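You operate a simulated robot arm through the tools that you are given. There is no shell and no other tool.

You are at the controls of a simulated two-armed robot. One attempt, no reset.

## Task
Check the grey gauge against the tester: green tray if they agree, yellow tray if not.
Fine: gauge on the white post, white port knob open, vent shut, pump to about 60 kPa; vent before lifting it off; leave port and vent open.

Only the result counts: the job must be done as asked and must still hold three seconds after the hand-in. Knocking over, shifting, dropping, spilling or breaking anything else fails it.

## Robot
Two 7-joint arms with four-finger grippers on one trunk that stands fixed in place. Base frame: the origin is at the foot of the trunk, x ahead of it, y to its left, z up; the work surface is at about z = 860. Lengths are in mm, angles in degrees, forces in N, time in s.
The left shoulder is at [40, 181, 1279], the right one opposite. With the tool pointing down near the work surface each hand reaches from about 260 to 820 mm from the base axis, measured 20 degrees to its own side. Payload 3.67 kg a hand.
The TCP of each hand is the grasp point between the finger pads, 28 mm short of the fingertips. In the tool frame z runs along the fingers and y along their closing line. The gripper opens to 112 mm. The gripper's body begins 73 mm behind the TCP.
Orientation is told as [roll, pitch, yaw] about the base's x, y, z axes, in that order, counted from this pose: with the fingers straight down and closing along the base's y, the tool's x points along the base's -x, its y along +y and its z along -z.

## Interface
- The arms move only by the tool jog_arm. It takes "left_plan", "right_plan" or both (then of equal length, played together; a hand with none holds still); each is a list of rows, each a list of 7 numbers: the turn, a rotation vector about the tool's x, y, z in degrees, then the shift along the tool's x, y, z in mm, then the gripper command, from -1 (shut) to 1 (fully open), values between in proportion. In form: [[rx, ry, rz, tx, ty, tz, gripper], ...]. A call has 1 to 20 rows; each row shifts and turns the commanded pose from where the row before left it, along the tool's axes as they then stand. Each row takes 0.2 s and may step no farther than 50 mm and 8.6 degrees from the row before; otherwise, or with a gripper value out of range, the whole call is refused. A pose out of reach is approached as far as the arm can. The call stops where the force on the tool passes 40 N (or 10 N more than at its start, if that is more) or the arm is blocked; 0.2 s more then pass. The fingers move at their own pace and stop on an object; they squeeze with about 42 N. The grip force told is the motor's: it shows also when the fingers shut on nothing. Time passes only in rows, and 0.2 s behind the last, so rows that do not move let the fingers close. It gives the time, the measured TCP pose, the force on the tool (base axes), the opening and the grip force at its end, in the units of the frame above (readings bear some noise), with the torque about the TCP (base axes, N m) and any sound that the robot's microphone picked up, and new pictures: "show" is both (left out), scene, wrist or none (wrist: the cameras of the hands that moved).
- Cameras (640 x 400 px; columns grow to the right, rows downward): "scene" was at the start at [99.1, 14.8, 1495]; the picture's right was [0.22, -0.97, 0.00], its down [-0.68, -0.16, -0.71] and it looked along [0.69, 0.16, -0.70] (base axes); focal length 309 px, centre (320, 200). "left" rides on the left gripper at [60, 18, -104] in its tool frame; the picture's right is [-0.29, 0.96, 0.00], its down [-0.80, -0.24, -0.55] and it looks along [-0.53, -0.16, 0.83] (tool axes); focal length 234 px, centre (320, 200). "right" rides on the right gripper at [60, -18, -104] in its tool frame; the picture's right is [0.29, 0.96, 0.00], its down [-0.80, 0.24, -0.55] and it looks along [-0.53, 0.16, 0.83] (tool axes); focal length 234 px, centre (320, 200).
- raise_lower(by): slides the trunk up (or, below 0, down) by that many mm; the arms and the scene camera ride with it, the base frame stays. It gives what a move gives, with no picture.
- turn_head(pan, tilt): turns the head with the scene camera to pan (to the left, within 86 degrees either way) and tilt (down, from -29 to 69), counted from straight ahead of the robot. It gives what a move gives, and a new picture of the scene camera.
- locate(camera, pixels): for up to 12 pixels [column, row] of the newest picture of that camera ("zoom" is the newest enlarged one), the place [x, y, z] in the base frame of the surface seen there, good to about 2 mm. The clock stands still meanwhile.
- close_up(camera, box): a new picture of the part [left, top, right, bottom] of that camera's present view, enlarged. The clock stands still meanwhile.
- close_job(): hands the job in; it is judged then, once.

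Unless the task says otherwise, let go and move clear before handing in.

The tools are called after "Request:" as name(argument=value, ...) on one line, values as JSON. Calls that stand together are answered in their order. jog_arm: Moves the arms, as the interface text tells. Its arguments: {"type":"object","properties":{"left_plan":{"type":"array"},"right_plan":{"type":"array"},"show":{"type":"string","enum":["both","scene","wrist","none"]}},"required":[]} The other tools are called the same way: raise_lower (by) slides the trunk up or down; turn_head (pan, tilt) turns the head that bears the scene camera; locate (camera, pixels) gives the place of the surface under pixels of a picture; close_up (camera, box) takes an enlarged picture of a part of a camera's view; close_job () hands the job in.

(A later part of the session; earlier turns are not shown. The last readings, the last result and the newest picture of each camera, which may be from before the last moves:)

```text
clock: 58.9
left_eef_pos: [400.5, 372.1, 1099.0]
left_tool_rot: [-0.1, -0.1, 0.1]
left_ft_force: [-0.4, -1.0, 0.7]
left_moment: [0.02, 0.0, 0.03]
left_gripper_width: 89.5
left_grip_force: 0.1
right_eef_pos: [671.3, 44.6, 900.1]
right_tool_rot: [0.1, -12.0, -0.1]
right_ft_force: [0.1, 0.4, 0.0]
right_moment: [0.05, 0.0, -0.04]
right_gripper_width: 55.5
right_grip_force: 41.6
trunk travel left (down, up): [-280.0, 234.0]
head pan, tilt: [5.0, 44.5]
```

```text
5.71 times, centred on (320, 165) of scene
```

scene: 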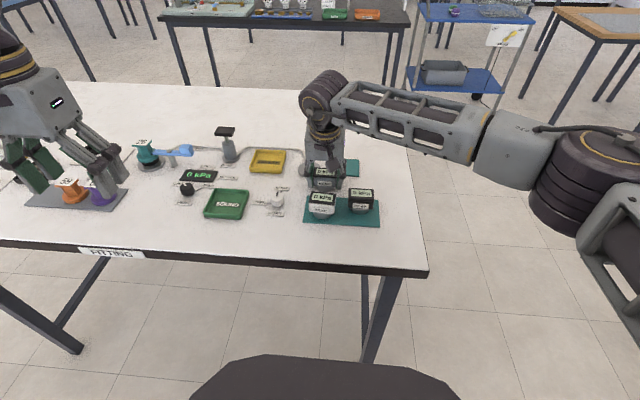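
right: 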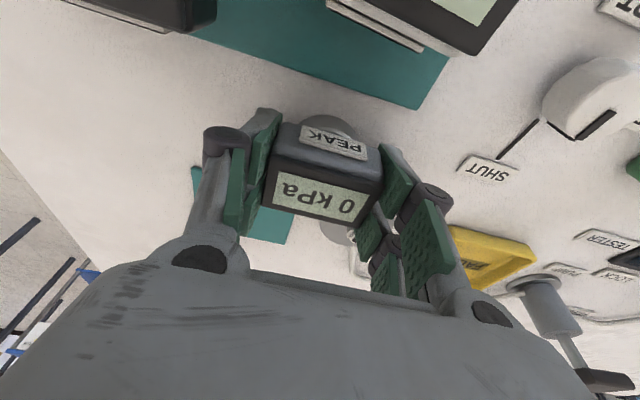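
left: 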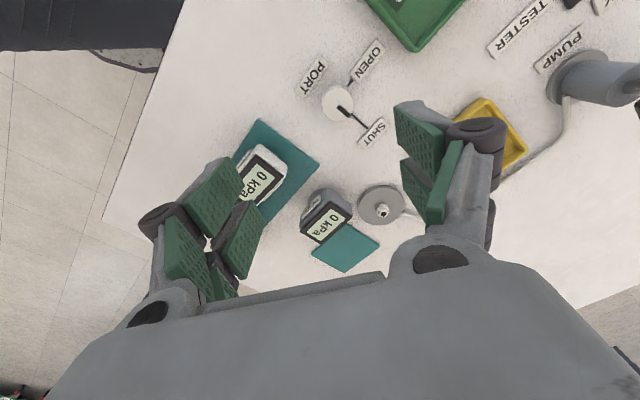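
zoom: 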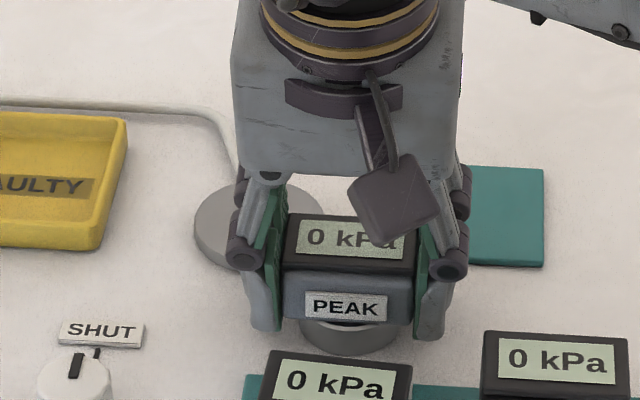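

Held at (671.3,44.6,900). I'll lift 45 mm straight up, then move (+58,+43.5) over the nipple.

Request:
jog_arm(right_plan=[[0, 0, 0, -3.1, 0, -14.7, -1], [0, 0, 0, -3.1, 0, -14.7, -1], [0, 0, 0, -3.1, 0, -14.7, -1], [0, 0, 0, 0, 0, 0, -1], [0, 0, 0, -28.4, 21.75, 6.03, -1], [0, 0, 0, -28.4, 21.75, 6.03, -1], [0, 0, 0, 0, 0, 0, -1], [0, 0, 0, 0, 0, 0, -1]], show="both")

Request:
close_up(camera="scene", box=[270, 125, 350, 185])

Request:
close_up(camera="right", box=[240, 80, 440, 240])

Request:
close_up(camera="left", box=[0, 0, 640, 400])

```text
clock: 60.7
left_eef_pos: [402.0, 373.9, 1099.6]
left_tool_rot: [-0.2, 0.0, 0.0]
left_ft_force: [0.8, 0.1, 0.2]
left_moment: [-0.06, 0.01, 0.03]
left_gripper_width: 89.5
left_grip_force: 0.0
right_eef_pos: [728.5, 91.0, 943.6]
right_tool_rot: [0.0, -11.9, 0.0]
right_ft_force: [-0.2, 0.3, -1.0]
right_moment: [-0.04, 0.01, -0.02]
right_gripper_width: 55.3
right_grip_force: 42.4
trunk travel left (down, up): [-280.0, 234.0]
head pan, tilt: [5.0, 44.5]
```

scene: 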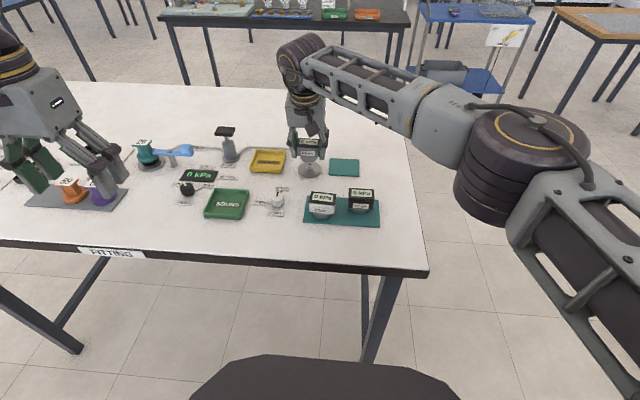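
right: 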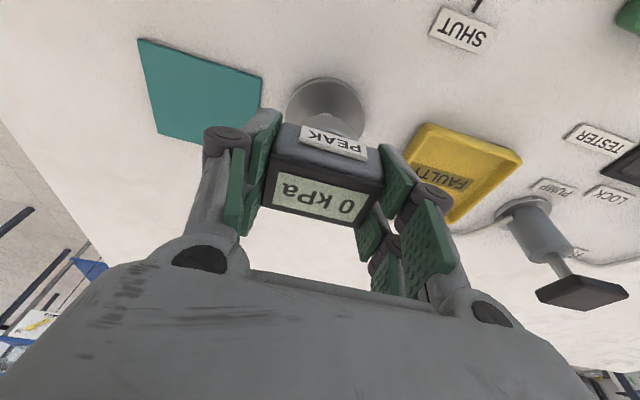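

```text
6.67 times, centred on (310, 155) of scene
```

zoom: 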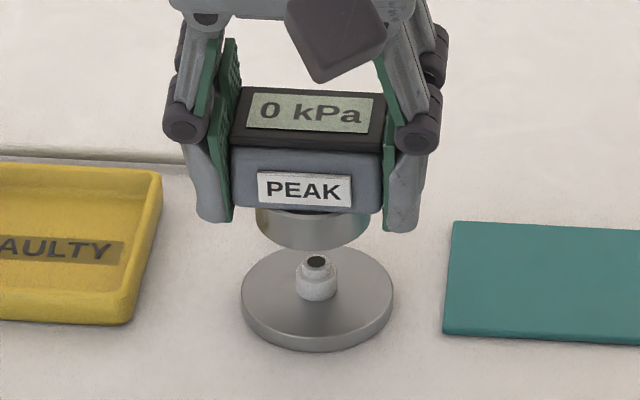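

```text
2.50 times, centred on (340, 160) of right
```

zoom: 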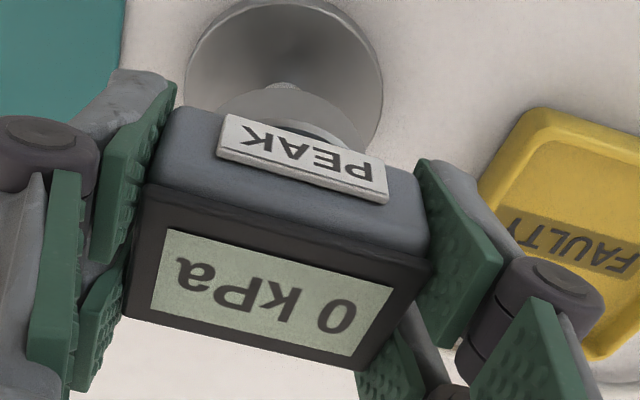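

```text
1.00 times, centred on (320, 200) of left (not enlarged: the box is as wide or as high as the picture)
```

zoom: 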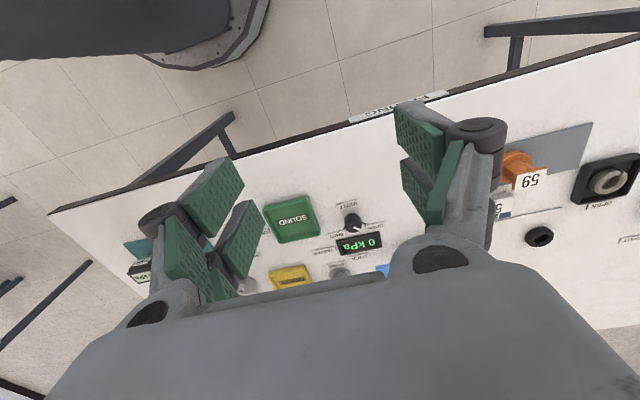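

The gauge hangs right over the nipple. I'll zoom in more to fine-check the alignment of its base (col ~312) with the nipple (col ~316).

Request:
close_up(camera="scene", box=[292, 145, 328, 180])

```text
11.43 times, centred on (310, 162) of scene
```

zoom: 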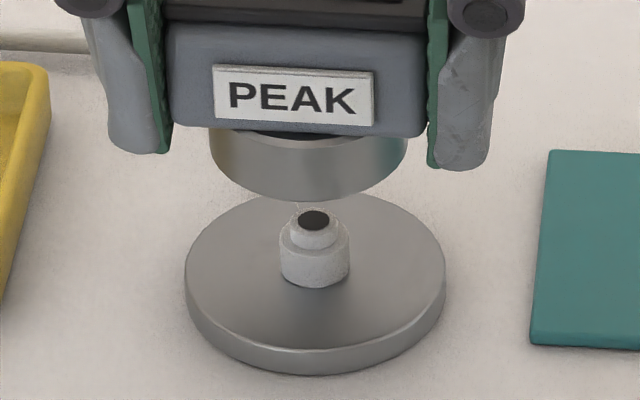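

Accounting for perspective, the base is ~0.5 mm too far in +y and perhaps ~1 mm short in x. I'll correct that and descend 17 mm to just above the nipple.

Request:
jog_arm(right_plan=[[0, 0, 0, -0.98, -0.5, 0.21, -1], [0, 0, 0, 1.8, 0, 8.3, -1], [0, 0, 0, 1.8, 0, 8.3, -1], [0, 0, 0, 0, 0, 0, -1], [0, 0, 0, 0, 0, 0, -1]], show="both")

Request:
close_up(camera="scene", box=[292, 145, 328, 180])

Request:
close_up(camera="right", box=[270, 70, 400, 160])

```text
clock: 61.9
left_eef_pos: [400.9, 372.7, 1098.9]
left_tool_rot: [-0.2, 0.0, 0.0]
left_ft_force: [-0.5, 0.6, 0.5]
left_moment: [0.02, 0.0, -0.02]
left_gripper_width: 89.9
left_grip_force: 0.0
right_eef_pos: [729.4, 88.8, 928.2]
right_tool_rot: [0.0, -12.0, -0.1]
right_ft_force: [0.2, -0.7, -1.6]
right_moment: [-0.02, 0.02, 0.03]
right_gripper_width: 55.3
right_grip_force: 41.8
trunk travel left (down, up): [-280.0, 234.0]
head pan, tilt: [5.0, 44.5]
```

scene: 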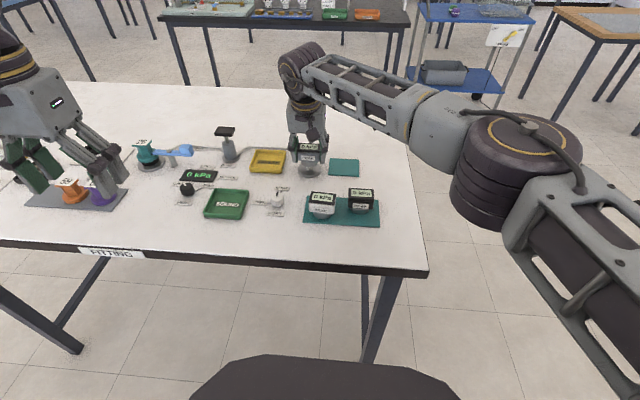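
right: 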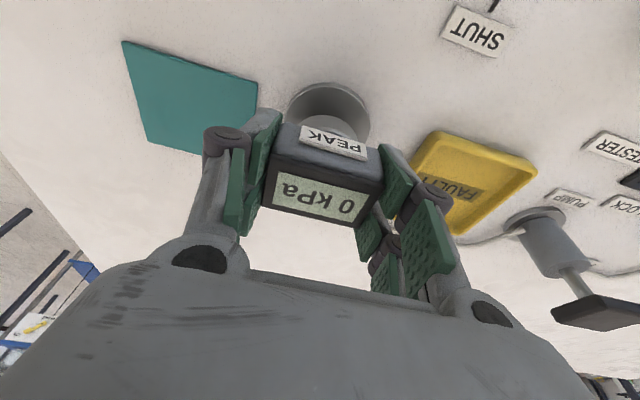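

```text
11.43 times, centred on (310, 162) of scene
```

zoom: 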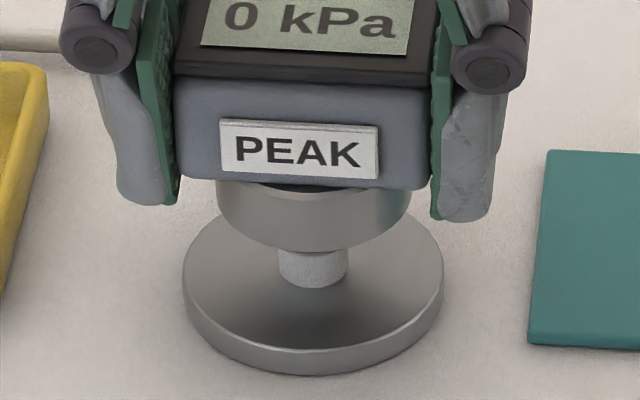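

```text
4.44 times, centred on (335, 115) of right
```

zoom: 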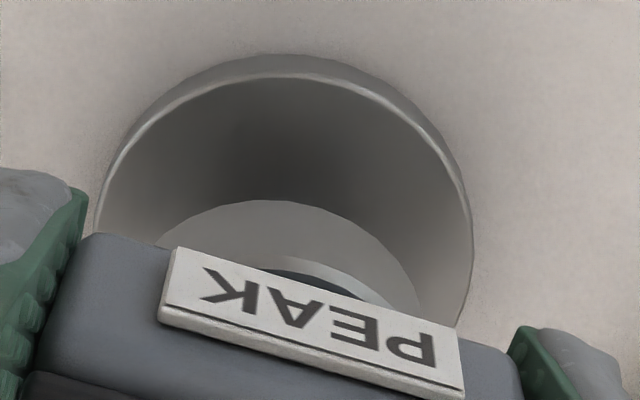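

The scene and wrist views say the base is now about 1 mm too far in +x and 0.5 mm too far in -y. I'll correct and lower gently, watching the force.

Request:
jog_arm(right_plan=[[0, 0, 0, 0.98, 0.4, -0.21, -1], [0, 0, 0, 0, 0, 0, -1], [0, 0, 0, 0.42, 0, 1.96, -1], [0, 0, 0, 0.42, 0, 1.96, -1], [0, 0, 0, 0.42, 0, 1.96, -1], [0, 0, 0, 0.42, 0, 1.96, -1], [0, 0, 0, 0, 0, 0, -1]], show="none")

Request:
close_up(camera="scene", box=[292, 145, 328, 180])

```text
clock: 63.5
left_eef_pos: [399.5, 372.0, 1098.6]
left_tool_rot: [-0.1, -0.1, 0.0]
left_ft_force: [-0.4, 0.1, 0.2]
left_moment: [0.01, -0.01, 0.03]
left_gripper_width: 89.3
left_grip_force: 0.1
right_eef_pos: [729.2, 89.3, 919.4]
right_tool_rot: [0.0, -12.0, -0.1]
right_ft_force: [0.0, 0.5, -1.1]
right_moment: [-0.03, -0.04, -0.01]
right_gripper_width: 55.6
right_grip_force: 42.2
trunk travel left (down, up): [-280.0, 234.0]
head pan, tilt: [5.0, 44.5]
```

```text
11.43 times, centred on (310, 162) of scene
```

zoom: 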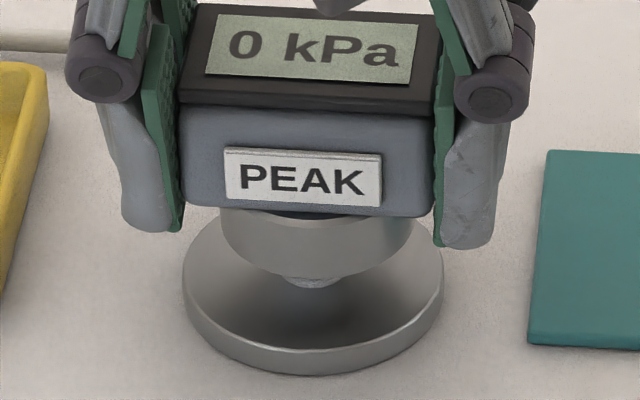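

No contact force yet at TCP 919 although the base is now below the nipple tip, so it is going over it. The base is still ~0.8 mm to the right (cols 220–414 against disc 183–444), so I'll nudge +0.7 mm in y and continue down in small steps.

Request:
jog_arm(right_plan=[[0, 0, 0, 0, 0.7, 0, -1], [0, 0, 0, 0.42, 0, 1.96, -1], [0, 0, 0, 0.42, 0, 1.96, -1], [0, 0, 0, 0, 0, 0, -1]], show="none")

Request:
close_up(camera="scene", box=[292, 145, 328, 180])

```text
clock: 64.5
left_eef_pos: [400.6, 372.8, 1100.1]
left_tool_rot: [-0.1, -0.1, 0.0]
left_ft_force: [0.1, 0.4, -0.8]
left_moment: [-0.04, 0.0, -0.01]
left_gripper_width: 89.7
left_grip_force: 0.1
right_eef_pos: [729.5, 89.9, 917.1]
right_tool_rot: [0.0, -12.0, 0.0]
right_ft_force: [-0.4, -1.1, -1.9]
right_moment: [-0.02, -0.02, -0.02]
right_gripper_width: 55.5
right_grip_force: 41.9
trunk travel left (down, up): [-280.0, 234.0]
head pan, tilt: [5.0, 44.5]
```

```text
11.43 times, centred on (310, 162) of scene
```

zoom: 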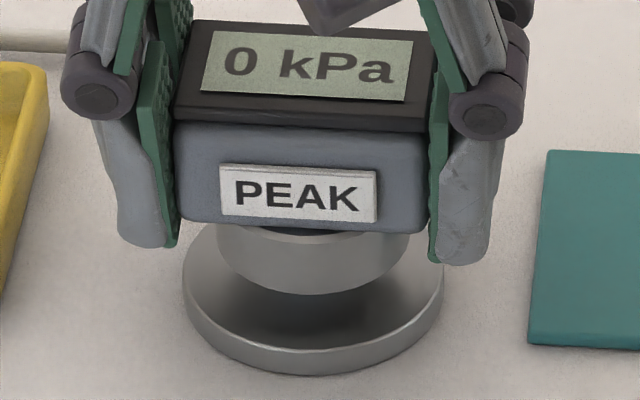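

The base is now centred (cols 215–409 vs disc 183–444) and there is still no resistance. I'll continue down in 1.5 mm steps.

Request:
jog_arm(right_plan=[[0, 0, 0, 0.31, 0, 1.47, -1], [0, 0, 0, 0.31, 0, 1.47, -1], [0, 0, 0, 0.31, 0, 1.47, -1], [0, 0, 0, 0, 0, 0, -1]], show="none")

Request:
close_up(camera="scene", box=[292, 145, 328, 180])

```text
clock: 65.5
left_eef_pos: [401.5, 373.3, 1100.1]
left_tool_rot: [-0.1, -0.1, 0.0]
left_ft_force: [0.3, 0.0, 0.9]
left_moment: [-0.01, -0.03, 0.04]
left_gripper_width: 89.4
left_grip_force: 0.1
right_eef_pos: [729.7, 89.2, 913.2]
right_tool_rot: [0.0, -12.0, -0.1]
right_ft_force: [0.3, 0.5, -0.9]
right_moment: [0.0, 0.0, 0.03]
right_gripper_width: 55.8
right_grip_force: 41.6
trunk travel left (down, up): [-280.0, 234.0]
head pan, tilt: [5.0, 44.5]
```

```text
11.43 times, centred on (310, 162) of scene
```

zoom: 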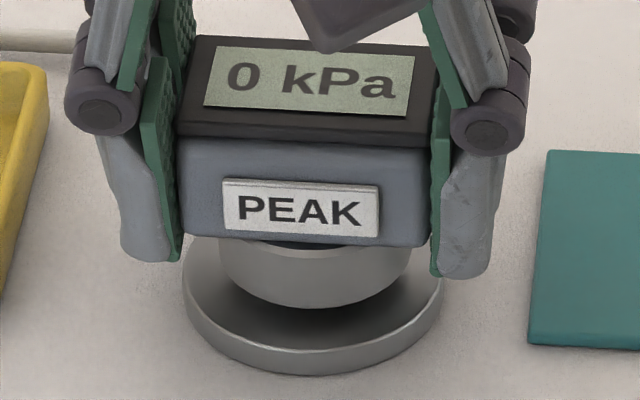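

Request:
jog_arm(right_plan=[[0, 0, 0, 0.21, 0, 0.98, -1], [0, 0, 0, 0.21, 0, 0.98, -1], [0, 0, 0, 0.21, 0, 0.98, -1], [0, 0, 0, 0, 0, 0, -1]], show="none")

Request:
close_up(camera="scene", box=[292, 145, 328, 180])

```text
clock: 66.5
left_eef_pos: [401.4, 371.4, 1099.7]
left_tool_rot: [-0.1, 0.0, 0.0]
left_ft_force: [-1.0, 0.1, 0.7]
left_moment: [0.02, -0.02, -0.08]
left_gripper_width: 89.6
left_grip_force: 0.0
right_eef_pos: [729.9, 89.5, 909.0]
right_tool_rot: [0.0, -12.0, -0.1]
right_ft_force: [-1.0, 0.0, -0.1]
right_moment: [-0.02, 0.0, -0.01]
right_gripper_width: 55.6
right_grip_force: 42.0
trunk travel left (down, up): [-280.0, 234.0]
head pan, tilt: [5.0, 44.5]
```

```text
11.43 times, centred on (310, 162) of scene
```

zoom: 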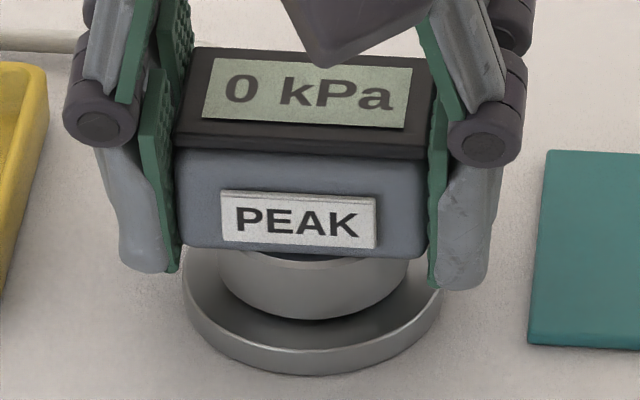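

Request:
jog_arm(right_plan=[[0, 0, 0, 0.15, 0, 0.7, -1], [0, 0, 0, 0, 0, 0, -1]], show="none")

Request:
jog_arm(right_plan=[[0, 0, 0, 0.15, 0, 0.7, -1], [0, 0, 0, 0, 0, 0, -1]], show="none")

```text
clock: 67.1
left_eef_pos: [402.3, 371.9, 1099.6]
left_tool_rot: [-0.2, 0.0, 0.1]
left_ft_force: [-0.1, 0.8, 0.1]
left_moment: [-0.01, 0.01, 0.02]
left_gripper_width: 89.5
left_grip_force: 0.1
right_eef_pos: [730.3, 89.3, 908.4]
right_tool_rot: [0.0, -12.0, 0.0]
right_ft_force: [0.1, 0.5, -0.4]
right_moment: [0.01, -0.01, -0.01]
right_gripper_width: 55.4
right_grip_force: 41.8
trunk travel left (down, up): [-280.0, 234.0]
head pan, tilt: [5.0, 44.5]
```

```text
clock: 67.7
left_eef_pos: [401.5, 372.7, 1099.3]
left_tool_rot: [-0.1, -0.2, 0.0]
left_ft_force: [0.2, -0.5, 0.1]
left_moment: [0.01, 0.01, 0.03]
left_gripper_width: 89.8
left_grip_force: 0.0
right_eef_pos: [728.7, 89.7, 907.5]
right_tool_rot: [0.0, -12.0, -0.1]
right_ft_force: [-0.2, 0.2, -1.1]
right_moment: [0.04, -0.05, 0.01]
right_gripper_width: 55.5
right_grip_force: 42.4
trunk travel left (down, up): [-280.0, 234.0]
head pan, tilt: [5.0, 44.5]
```

Request:
jog_arm(right_plan=[[0, 0, 0, 0.15, 0, 0.7, -1], [0, 0, 0, 0, 0, 0, -1]], show="none")

Request:
jog_arm(right_plan=[[0, 0, 0, 0.15, 0, 0.7, -1], [0, 0, 0, 0, 0, 0, -1]], show="none")

Request:
close_up(camera="scene", box=[292, 145, 328, 180])

```text
clock: 68.3
left_eef_pos: [400.9, 373.2, 1098.5]
left_tool_rot: [0.0, -0.1, 0.0]
left_ft_force: [-1.1, -0.6, -0.1]
left_moment: [-0.04, 0.01, -0.01]
left_gripper_width: 89.8
left_grip_force: 0.1
right_eef_pos: [730.5, 89.1, 908.3]
right_tool_rot: [0.1, -12.0, -0.1]
right_ft_force: [1.2, 0.1, 0.1]
right_moment: [0.04, -0.02, -0.01]
right_gripper_width: 55.2
right_grip_force: 42.0
trunk travel left (down, up): [-280.0, 234.0]
head pan, tilt: [5.0, 44.5]
```

```text
clock: 68.9
left_eef_pos: [400.7, 372.4, 1099.0]
left_tool_rot: [-0.2, -0.1, 0.0]
left_ft_force: [1.1, 0.6, -0.8]
left_moment: [0.0, 0.01, -0.06]
left_gripper_width: 89.5
left_grip_force: 0.1
right_eef_pos: [729.7, 88.6, 908.9]
right_tool_rot: [0.0, -12.1, -0.2]
right_ft_force: [-0.4, -1.0, 4.9]
right_moment: [0.05, 0.09, 0.02]
right_gripper_width: 55.5
right_grip_force: 41.8
trunk travel left (down, up): [-280.0, 234.0]
head pan, tilt: [5.0, 44.5]
```

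```text
11.43 times, centred on (310, 162) of scene
```

zoom: 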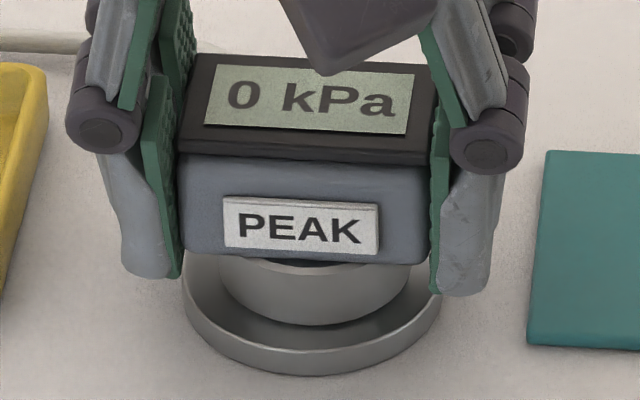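

Contact at +4.9 N with the base on the disc: it's seated about the nipple. I'll press a little more to seat it firmly.

Request:
jog_arm(right_plan=[[0, 0, 0, 0.15, 0, 0.7, -1], [0, 0, 0, 0, 0, 0, -1]], show="none")

Request:
jog_arm(right_plan=[[0, 0, 0, 0.1, 0, 0.5, -1], [0, 0, 0, 0, 0, 0, -1]], show="none")

```text
clock: 69.5
left_eef_pos: [399.8, 371.9, 1099.5]
left_tool_rot: [-0.1, -0.1, 0.0]
left_ft_force: [-1.1, -0.2, 0.0]
left_moment: [0.02, 0.01, -0.03]
left_gripper_width: 89.9
left_grip_force: 0.0
right_eef_pos: [729.5, 89.1, 907.8]
right_tool_rot: [0.0, -12.2, -0.1]
right_ft_force: [0.9, -0.8, 12.6]
right_moment: [-0.05, 0.16, -0.01]
right_gripper_width: 55.4
right_grip_force: 42.3
trunk travel left (down, up): [-280.0, 234.0]
head pan, tilt: [5.0, 44.5]
```

```text
clock: 70.1
left_eef_pos: [399.9, 372.2, 1100.0]
left_tool_rot: [-0.1, -0.1, -0.1]
left_ft_force: [0.7, -0.1, 0.3]
left_moment: [0.01, 0.06, 0.01]
left_gripper_width: 89.7
left_grip_force: 0.1
right_eef_pos: [730.0, 89.0, 908.1]
right_tool_rot: [0.1, -12.2, 0.0]
right_ft_force: [-0.7, -2.0, 19.1]
right_moment: [-0.15, 0.39, 0.04]
right_gripper_width: 55.3
right_grip_force: 42.5
trunk travel left (down, up): [-280.0, 234.0]
head pan, tilt: [5.0, 44.5]
```

The gauge is seated (19 N). I'll relax the push, open the fingers and rise.

Request:
jog_arm(right_plan=[[0, 0, 0, -0.3, 0, -1.5, -1], [0, 0, 0, 0, 0, 0, -0.1], [0, 0, 0, 0, 0, 0, 0.5], [0, 0, 0, 0, 0, 0, 0.5], [0, 0, 0, -6.2, 0, -29, 0.5], [0, 0, 0, -8.3, 0, -39, 0.5], [0, 0, 0, -8.3, 0, -39, 0.5], [0, 0, 0, 0, 0, 0, 0.5]], show="both")

Request:
close_up(camera="scene", box=[285, 140, 335, 180])

```text
clock: 71.9
left_eef_pos: [401.8, 373.4, 1099.5]
left_tool_rot: [-0.1, -0.1, 0.0]
left_ft_force: [-0.7, -1.1, 0.4]
left_moment: [0.01, -0.01, 0.02]
left_gripper_width: 89.7
left_grip_force: 0.0
right_eef_pos: [729.8, 91.4, 1018.8]
right_tool_rot: [0.0, -12.1, -0.1]
right_ft_force: [0.1, 0.7, -0.1]
right_moment: [-0.01, 0.01, 0.01]
right_gripper_width: 84.1
right_grip_force: 0.0
trunk travel left (down, up): [-280.0, 234.0]
head pan, tilt: [5.0, 44.5]
```

scene: 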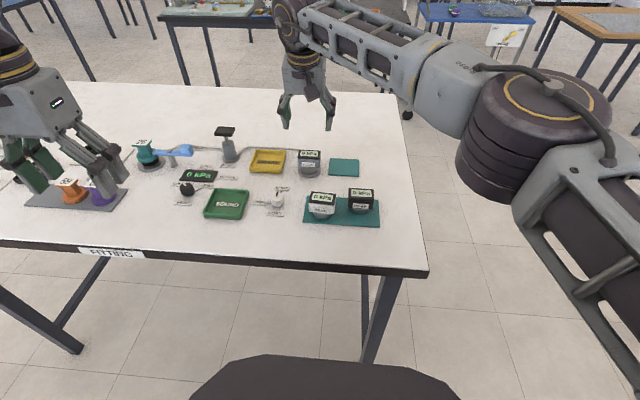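
right: 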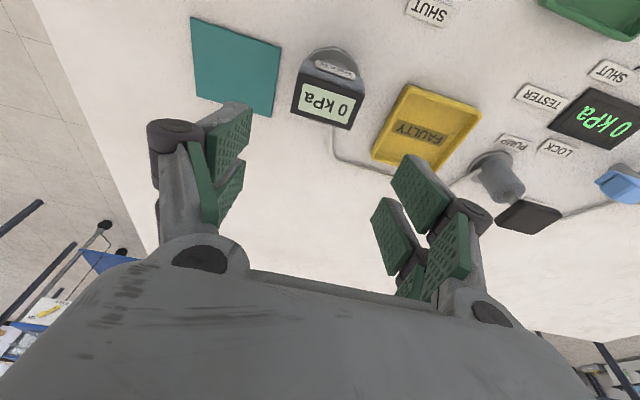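

```text
10.00 times, centred on (310, 160) of scene
```

zoom: 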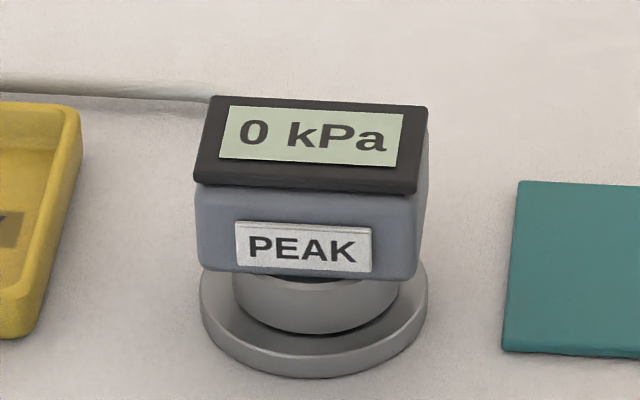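

The gauge stands seated on the post. Next is the port knob: I'll level the right tool, move above (597,146) and yaw -45° ready for a +90° turn.

Request:
jog_arm(right_plan=[[0, 6, 0, 0, 0, 0, 0.5], [0, 6, 0, 0, 0, 0, 0.5], [0, 0, 0, 33.2, 13.6, 5, 0.2], [0, 0, 7.5, 33.2, 13.6, 5, 0.2], [0, 0, 0, 0, 0, 0, 0.2]], show="none")

```text
clock: 73.1
left_eef_pos: [400.2, 372.0, 1098.8]
left_tool_rot: [0.0, 0.0, 0.0]
left_ft_force: [0.0, 0.5, -0.6]
left_moment: [0.03, -0.02, 0.03]
left_gripper_width: 89.4
left_grip_force: 0.1
right_eef_pos: [733.9, 54.2, 1002.9]
right_tool_rot: [-0.1, -3.6, -7.6]
right_ft_force: [0.3, 0.5, -0.4]
right_moment: [0.0, 0.03, 0.02]
right_gripper_width: 67.3
right_grip_force: 0.0
right hand out of reach, approached as far as the arm can: row 2, 3, 4
trunk travel left (down, up): [-280.0, 234.0]
head pan, tilt: [5.0, 44.5]
```

The leveling was limited by reach up there; I'll come back in x first, then level and yaw.

Request:
jog_arm(right_plan=[[0, 0, 0, 37, 0, -2, 0.2], [0, 3.6, 0, 37, 18.3, -2, 0.2], [0, 0, 0, 37, 27, 0, 0.2], [0, 0, 0, 37, 27, 0, 0.2], [0, 0, 7.5, 0, 0, 0, 0.2], [0, 0, 7.5, 0, 0, 0, 0.2], [0, 0, 7.5, 0, 0, 0, 0.2], [0, 0, 7.5, 0, 0, 0, 0.2], [0, 0, 7.5, 0, 0, 0, 0.2], [0, 0, 0, 0, 0, 0, 0.2]], show="both")

```text
clock: 75.3
left_eef_pos: [399.9, 372.3, 1099.2]
left_tool_rot: [-0.1, -0.1, 0.0]
left_ft_force: [0.1, -0.8, 0.2]
left_moment: [-0.01, 0.03, 0.02]
left_gripper_width: 89.6
left_grip_force: 0.1
right_eef_pos: [721.6, 57.1, 1008.3]
right_tool_rot: [0.1, -0.2, -45.1]
right_ft_force: [0.5, 0.4, -0.9]
right_moment: [0.03, -0.02, 0.0]
right_gripper_width: 67.2
right_grip_force: 0.0
right hand out of reach, approached as far as the arm can: row 1, 2, 3, 4
trunk travel left (down, up): [-280.0, 234.0]
head pan, tilt: [5.0, 44.5]
```

scene: 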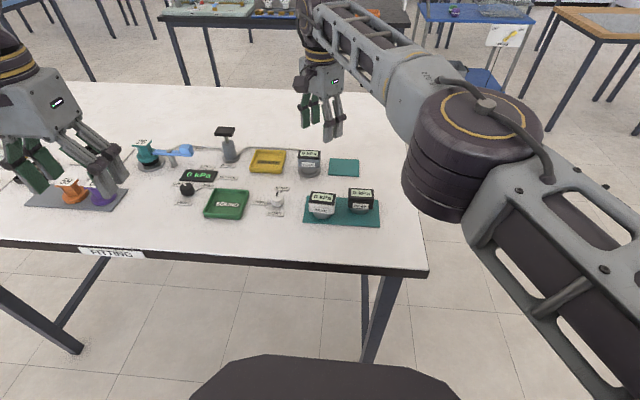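
right: 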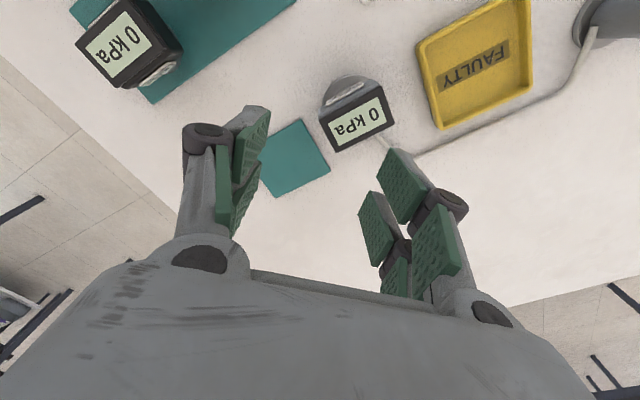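

The hand barely moved off its stretched pose (721.6,57.1). I'll pull it back along -x first from here.

Request:
jog_arm(right_plan=[[0, 0, 0, 24.7, -24.7, 0, 0.2], [0, 0, 0, 24.7, -24.7, 0, 0.2], [0, 0, 0, 0, 0, 0, 0.2]], show="none")

```text
clock: 76.1
left_eef_pos: [399.6, 375.3, 1098.6]
left_tool_rot: [-0.3, -0.1, 0.0]
left_ft_force: [-0.3, 1.0, -0.2]
left_moment: [-0.03, 0.0, -0.01]
left_gripper_width: 89.5
left_grip_force: 0.1
right_eef_pos: [650.1, 62.5, 1007.8]
right_tool_rot: [0.1, -0.3, -45.1]
right_ft_force: [-1.1, 0.7, 0.5]
right_moment: [-0.1, -0.06, 0.02]
right_gripper_width: 67.1
right_grip_force: 0.1
trunk travel left (down, up): [-280.0, 234.0]
head pan, tilt: [5.0, 44.5]
```

Request:
jog_arm(right_plan=[[0, 0, 0, 32.2, 7.2, 0, 0.2], [0, 0, 0, 32.2, 7.2, 0, 0.2], [0, 0, 0, 32.2, 7.2, 0, 0.2], [0, 0, 0, 0, 0, 0, 0.2]], show="both")

Request:
close_up(camera="right", box=[220, 60, 420, 220])

Request:
close_up(camera="scene", box=[240, 160, 320, 220])

```text
clock: 77.1
left_eef_pos: [401.2, 372.5, 1098.1]
left_tool_rot: [-0.1, -0.1, 0.0]
left_ft_force: [-0.2, -0.2, 0.4]
left_moment: [0.01, 0.01, -0.02]
left_gripper_width: 89.8
left_grip_force: 0.1
right_eef_pos: [598.8, 139.7, 1004.9]
right_tool_rot: [0.0, -0.1, -45.2]
right_ft_force: [-0.6, -0.3, 0.5]
right_moment: [0.01, -0.06, -0.04]
right_gripper_width: 67.1
right_grip_force: 0.0
trunk travel left (down, up): [-280.0, 234.0]
head pan, tilt: [5.0, 44.5]
```

scene: 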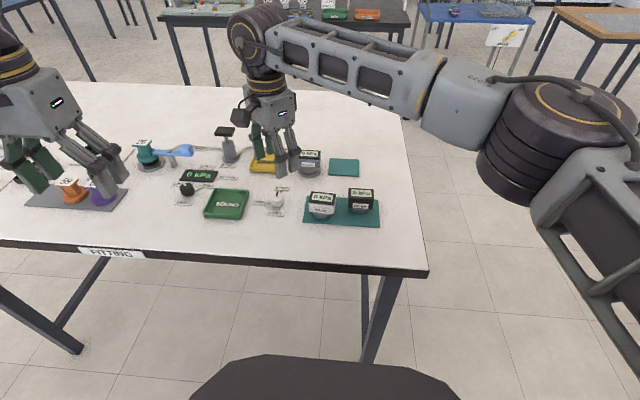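
right: 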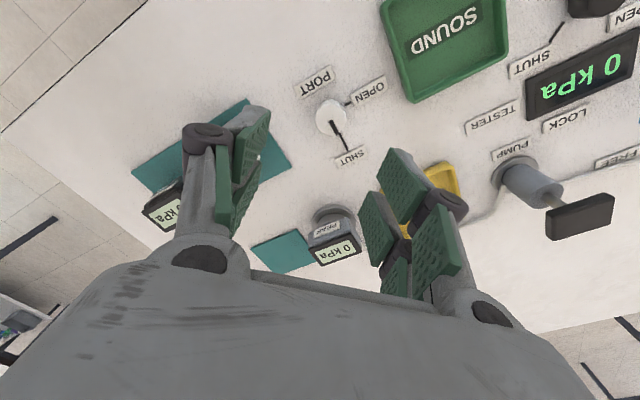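

```text
2.50 times, centred on (320, 140) of right
```

zoom: 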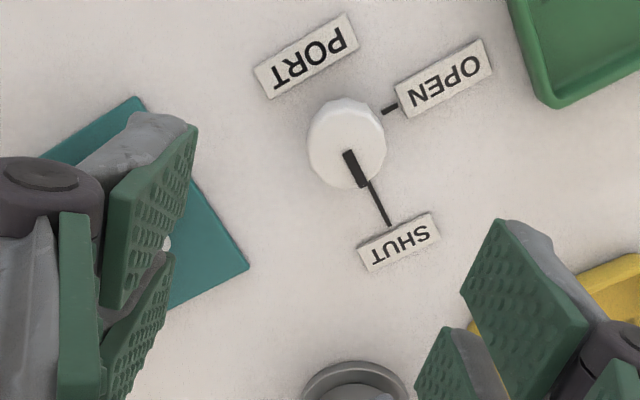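

```text
6.67 times, centred on (280, 190) of scene
```

zoom: 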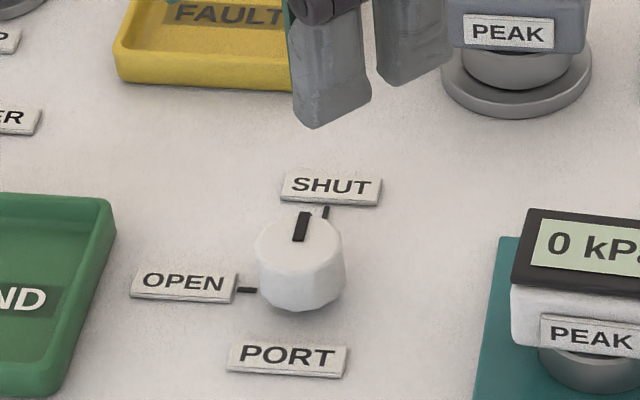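

Request:
locate(camera="zoom", pixels=[[298, 250], [260, 252], [338, 252], [300, 225], [300, 272], [300, 305], [330, 188], [183, 285], [288, 357], [324, 212], [246, 290], [303, 213]])

Request:
locate(camera="right", pixels=[[330, 116], [319, 118], [343, 112], [332, 103], [336, 125], [331, 110], [328, 120], [350, 156], [370, 91], [345, 150]])

```text
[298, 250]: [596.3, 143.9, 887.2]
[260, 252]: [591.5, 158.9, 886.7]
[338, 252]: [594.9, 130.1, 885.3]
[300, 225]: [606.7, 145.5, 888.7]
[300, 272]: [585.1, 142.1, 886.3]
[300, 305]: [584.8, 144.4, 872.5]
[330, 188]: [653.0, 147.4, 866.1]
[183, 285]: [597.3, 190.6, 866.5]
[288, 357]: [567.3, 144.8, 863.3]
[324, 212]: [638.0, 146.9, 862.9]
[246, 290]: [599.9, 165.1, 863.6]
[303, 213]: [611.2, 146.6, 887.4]
```

```text
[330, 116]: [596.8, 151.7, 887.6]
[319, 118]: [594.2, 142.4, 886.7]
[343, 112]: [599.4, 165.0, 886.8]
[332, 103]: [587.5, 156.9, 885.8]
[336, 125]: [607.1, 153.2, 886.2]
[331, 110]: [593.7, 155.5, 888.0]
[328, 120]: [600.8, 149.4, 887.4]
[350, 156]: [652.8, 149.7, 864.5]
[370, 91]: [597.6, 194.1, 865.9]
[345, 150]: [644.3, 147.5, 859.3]
```

Request:
close_up(camera="right", box=[290, 80, 380, 140])

```text
6.67 times, centred on (335, 110) of right
```

zoom: 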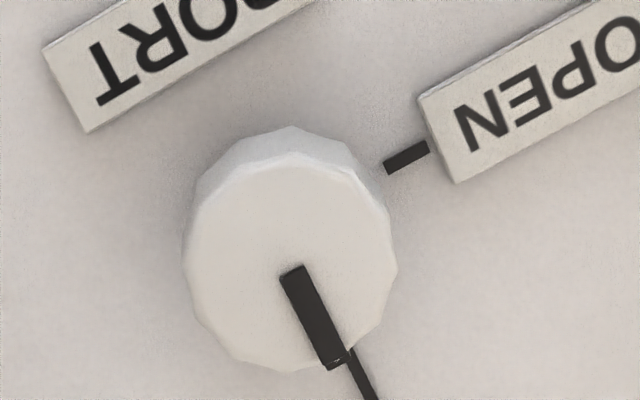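

Request:
locate(camera="zoom", pixels=[[290, 262], [195, 262], [390, 262], [285, 168], [300, 362], [335, 358], [358, 385], [408, 158], [220, 330], [360, 200], [215, 200], [370, 325]])

```text
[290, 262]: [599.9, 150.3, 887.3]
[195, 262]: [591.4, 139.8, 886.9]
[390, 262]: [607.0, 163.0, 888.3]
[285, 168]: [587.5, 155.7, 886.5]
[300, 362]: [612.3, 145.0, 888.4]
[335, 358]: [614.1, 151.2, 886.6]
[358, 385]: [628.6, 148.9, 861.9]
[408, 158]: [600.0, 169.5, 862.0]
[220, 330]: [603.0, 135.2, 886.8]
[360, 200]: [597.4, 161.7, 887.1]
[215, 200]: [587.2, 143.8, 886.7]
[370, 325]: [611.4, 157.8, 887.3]
```

In the TCP frame the port knob's centre is about (599,148). I'll centre the hand on it, narrow the opening to 50 mm and descend to z≈899.

Request:
jog_arm(right_plan=[[0, 0, 0, 6, 6, 0, -0.1], [0, 0, 0, 0, 0, 30, -0.1], [0, 0, 0, 0, 0, 30, -0.1], [0, 0, 0, 0, 0, 25, -0.1], [0, 0, 0, 0, 0, 0, -0.1]], show="both")

Request:
close_up(camera="scene", box=[240, 160, 320, 220])

Request:
close_up(camera="right", box=[200, 60, 460, 240])

```text
clock: 78.3
left_eef_pos: [401.0, 372.1, 1099.0]
left_tool_rot: [-0.1, -0.1, 0.0]
left_ft_force: [-0.7, -0.3, -0.3]
left_moment: [0.01, -0.01, 0.0]
left_gripper_width: 89.6
left_grip_force: 0.1
right_eef_pos: [601.0, 149.4, 922.1]
right_tool_rot: [0.2, 0.0, -45.1]
right_ft_force: [-0.8, 0.1, 0.2]
right_moment: [-0.01, -0.03, -0.01]
right_gripper_width: 50.3
right_grip_force: 0.0
trunk travel left (down, up): [-280.0, 234.0]
head pan, tilt: [5.0, 44.5]
```

scene: 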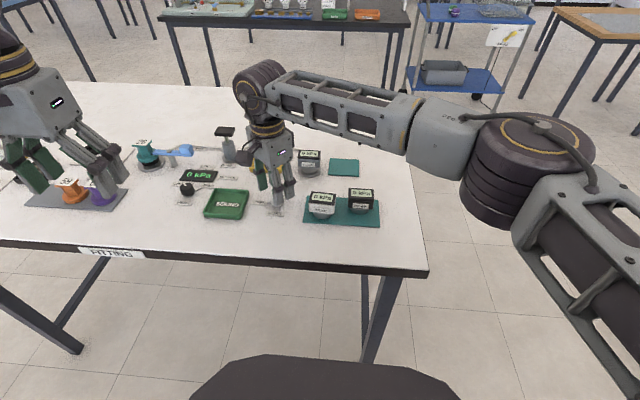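
right: 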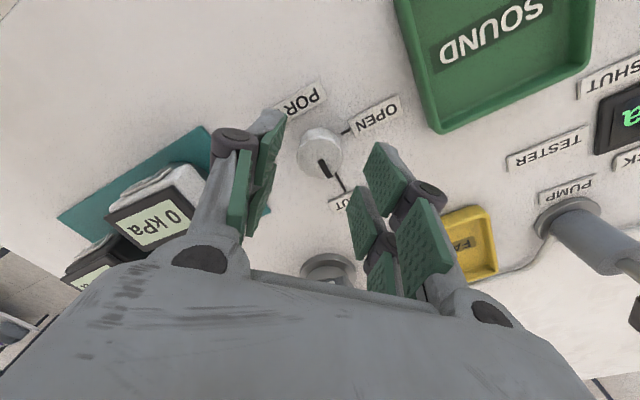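

```text
6.67 times, centred on (280, 190) of scene
```

zoom: 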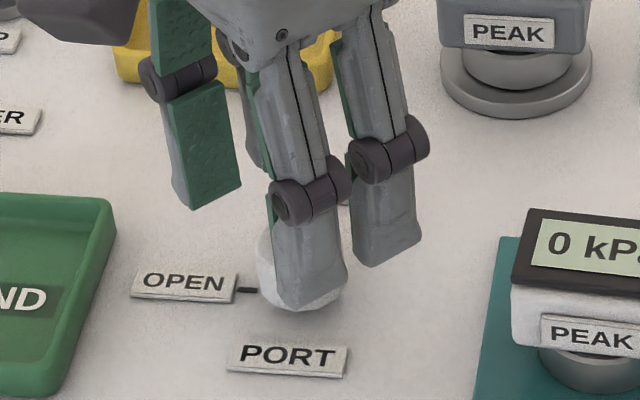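

```text
2.22 times, centred on (330, 150) of right
```

zoom: 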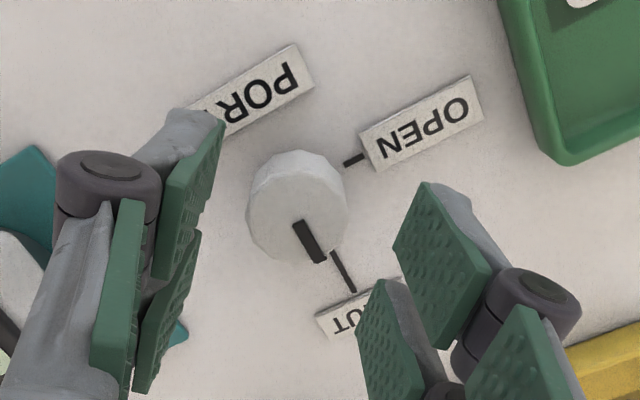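

Each jaw seems to show two prongs; I'll measure where they are relative to the knob before closing.

Request:
locate(camera="scene", pixels=[[278.5, 203], [275, 202], [282, 202], [289.7, 197.5], [286, 197], [293, 196], [262, 188.5], [259, 187], [265, 188], [278, 190], [288, 183]])

Request:
locate(camera="zoom", pixels=[[200, 150], [175, 250], [190, 300], [150, 360], [430, 220], [440, 320], [370, 330], [400, 380], [480, 270], [295, 195], [222, 125], [140, 390]])

```text
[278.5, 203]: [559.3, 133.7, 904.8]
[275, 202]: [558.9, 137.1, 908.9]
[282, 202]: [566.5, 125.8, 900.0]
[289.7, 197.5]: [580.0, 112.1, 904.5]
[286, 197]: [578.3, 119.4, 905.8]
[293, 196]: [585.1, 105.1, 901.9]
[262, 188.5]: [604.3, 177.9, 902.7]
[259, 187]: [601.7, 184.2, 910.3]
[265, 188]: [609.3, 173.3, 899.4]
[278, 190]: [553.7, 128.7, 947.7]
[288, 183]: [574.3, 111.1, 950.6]
```

```text
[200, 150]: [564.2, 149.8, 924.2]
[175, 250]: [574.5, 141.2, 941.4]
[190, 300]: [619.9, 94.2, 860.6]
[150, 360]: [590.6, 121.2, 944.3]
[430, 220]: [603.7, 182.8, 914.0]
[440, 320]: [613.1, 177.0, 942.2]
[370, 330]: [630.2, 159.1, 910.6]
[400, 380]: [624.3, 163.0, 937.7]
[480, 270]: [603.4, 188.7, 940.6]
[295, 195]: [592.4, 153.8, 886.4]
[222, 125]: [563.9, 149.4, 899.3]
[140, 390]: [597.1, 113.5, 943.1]
```

The jaws (two prongs each) straddle the knob evenly around (601,149). I'll descend to z≈899 and close gently.

Request:
jog_arm(right_plan=[[0, 0, 0, 0.5, -1.2, 12, -0.1], [0, 0, 0, 0, 0, 11, -0.1], [0, 0, 0, 0, 0, 0, -0.3], [0, 0, 0, 0, 0, 0, -1], [0, 0, 0, 0, 0, 0, -1]], show="both")

Request:
close_up(camera="scene", box=[240, 160, 320, 220])

Request:
close_up(camera="right", box=[200, 60, 460, 240])

```text
clock: 79.5
left_eef_pos: [400.7, 372.4, 1098.7]
left_tool_rot: [-0.1, -0.1, 0.1]
left_ft_force: [-0.3, -0.2, -0.5]
left_moment: [0.01, -0.04, 0.0]
left_gripper_width: 89.5
left_grip_force: 0.0
right_eef_pos: [601.1, 151.0, 900.1]
right_tool_rot: [0.0, -0.2, -45.0]
right_ft_force: [2.7, 3.5, -0.5]
right_moment: [0.23, -0.43, 0.02]
right_gripper_width: 27.4
right_grip_force: 44.8
trunk travel left (down, up): [-280.0, 234.0]
head pan, tilt: [5.0, 44.5]
```

scene: 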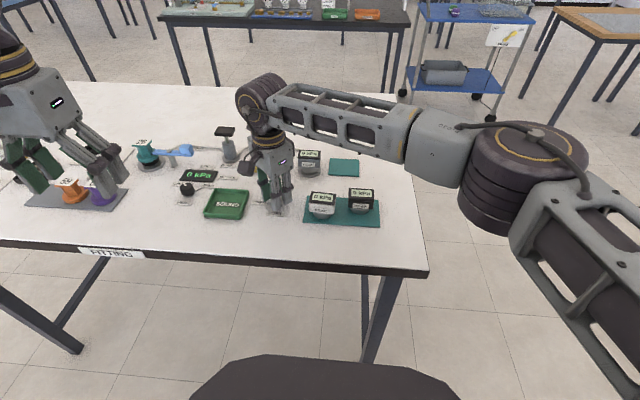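
right: 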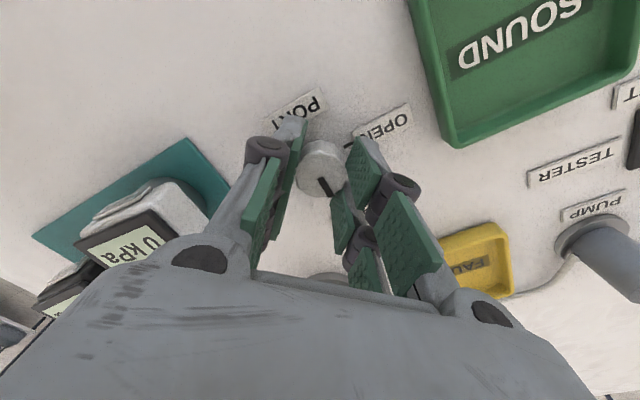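

```text
6.67 times, centred on (280, 190) of scene
```

zoom: 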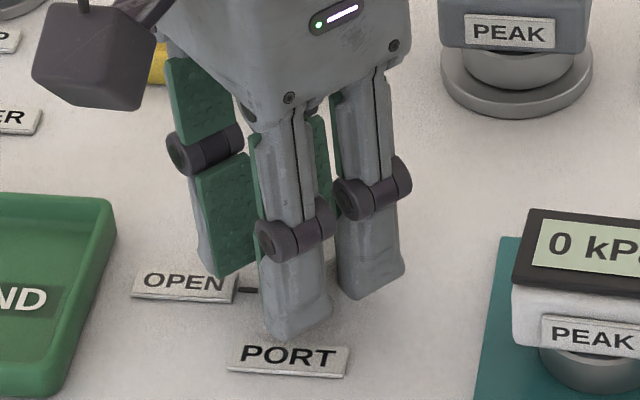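

```text
2.22 times, centred on (330, 150) of right
```

zoom: 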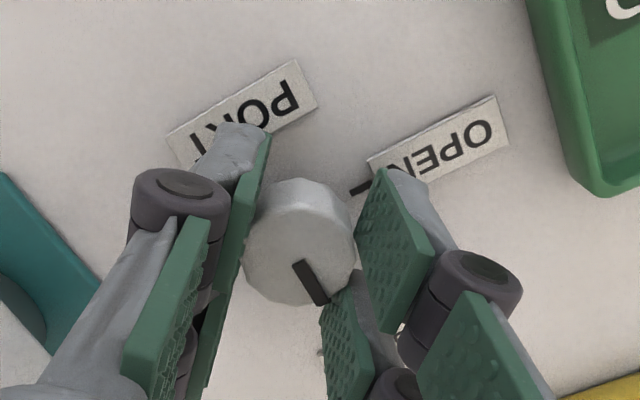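

The knob is gripped (27.4 mm wide). There's a slight side force of (2.7,3.5) N, so I'll nudge +1 mm along the closing line to centre it.

Request:
jog_arm(right_plan=[[0, 0, 0, 0, 1, 0, -1], [0, 0, 0, 0, 0, 0, -1]], show="none")

```text
clock: 80.1
left_eef_pos: [401.6, 372.1, 1100.5]
left_tool_rot: [-0.1, -0.1, 0.0]
left_ft_force: [0.2, 0.0, 0.8]
left_moment: [0.04, -0.01, 0.03]
left_gripper_width: 89.8
left_grip_force: 0.1
right_eef_pos: [601.2, 150.2, 899.5]
right_tool_rot: [0.0, -0.1, -45.1]
right_ft_force: [-0.7, -2.4, -3.0]
right_moment: [0.13, -0.39, 0.01]
right_gripper_width: 27.3
right_grip_force: 45.3
trunk travel left (down, up): [-280.0, 234.0]
head pan, tilt: [5.0, 44.5]
```

Nearly balanced now. I'll turn the knob +49° first (toward OPEN, counter-clockwise from above) and check.

Request:
jog_arm(right_plan=[[0, 0, -8.2, 0, 0, 0, -1], [0, 0, -8.2, 0, 0, 0, -1], [0, 0, -8.2, 0, 0, 0, -1], [0, 0, -8.2, 0, 0, 0, -1], [0, 0, -8.2, 0, 0, 0, -1], [0, 0, -8.2, 0, 0, 0, -1], [0, 0, 0, 0, 0, 0, -1]], show="wrist")

Request:
close_up(camera="right", box=[200, 60, 460, 240])

```text
clock: 81.7
left_eef_pos: [402.1, 372.9, 1099.0]
left_tool_rot: [-0.1, 0.0, 0.0]
left_ft_force: [0.6, 0.1, -0.4]
left_moment: [0.03, 0.03, 0.02]
left_gripper_width: 89.5
left_grip_force: 0.1
right_eef_pos: [600.1, 149.6, 899.5]
right_tool_rot: [0.0, 0.0, 4.2]
right_ft_force: [-4.2, -6.3, -14.3]
right_moment: [-0.16, -0.8, 0.02]
right_gripper_width: 27.3
right_grip_force: 44.9
trunk travel left (down, up): [-280.0, 234.0]
head pan, tilt: [5.0, 44.5]
```

right: 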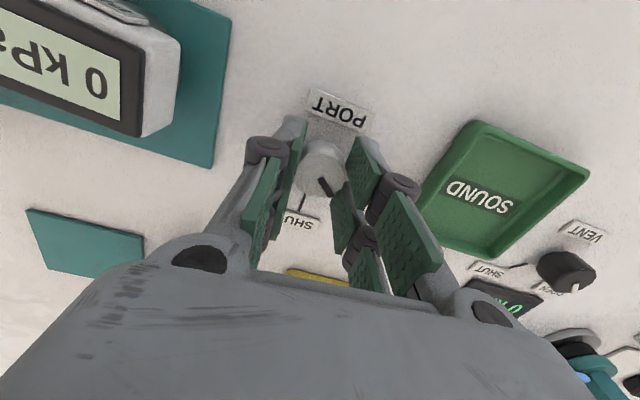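

```text
2.22 times, centred on (330, 150) of right
```

zoom: 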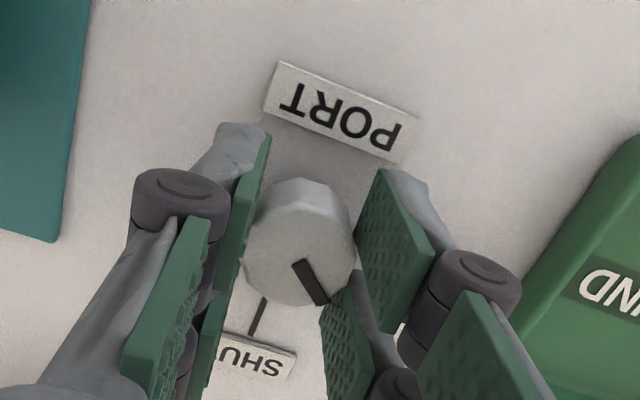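

The pointer is turning with the hand (now past half-way). I'll continue the remaining 41°.

Request:
jog_arm(right_plan=[[0, 0, -8.2, 0, 0, 0.3, -1], [0, 0, -8.2, 0, 0, 0.3, -1], [0, 0, -8.2, 0, 0, 0, -1], [0, 0, -8.2, 0, 0, 0, -1], [0, 0, -8.2, 0, 0, 0, -1], [0, 0, 0, 0, 0, 0, -1]], show="wrist")

Request:
close_up(camera="right", box=[200, 60, 460, 240])

```text
clock: 83.1
left_eef_pos: [402.2, 373.1, 1098.8]
left_tool_rot: [-0.1, 0.0, 0.0]
left_ft_force: [-0.9, 0.0, -0.4]
left_moment: [0.0, -0.01, -0.01]
left_gripper_width: 89.4
left_grip_force: 0.0
right_eef_pos: [599.5, 150.0, 897.5]
right_tool_rot: [-0.1, 0.1, 45.3]
right_ft_force: [-8.1, -9.9, -23.4]
right_moment: [0.15, -0.32, -0.3]
right_gripper_width: 27.5
right_grip_force: 45.3
trunk travel left (down, up): [-280.0, 234.0]
head pan, tilt: [5.0, 44.5]
```

right: 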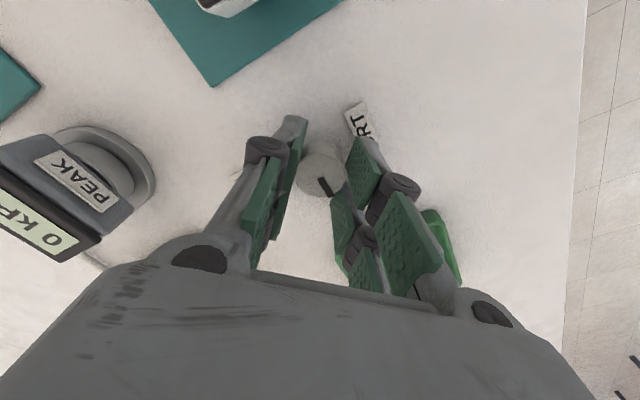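

```text
2.22 times, centred on (330, 150) of right
```

zoom: 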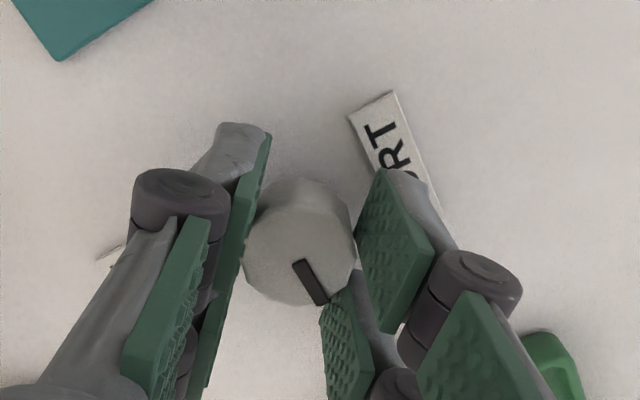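

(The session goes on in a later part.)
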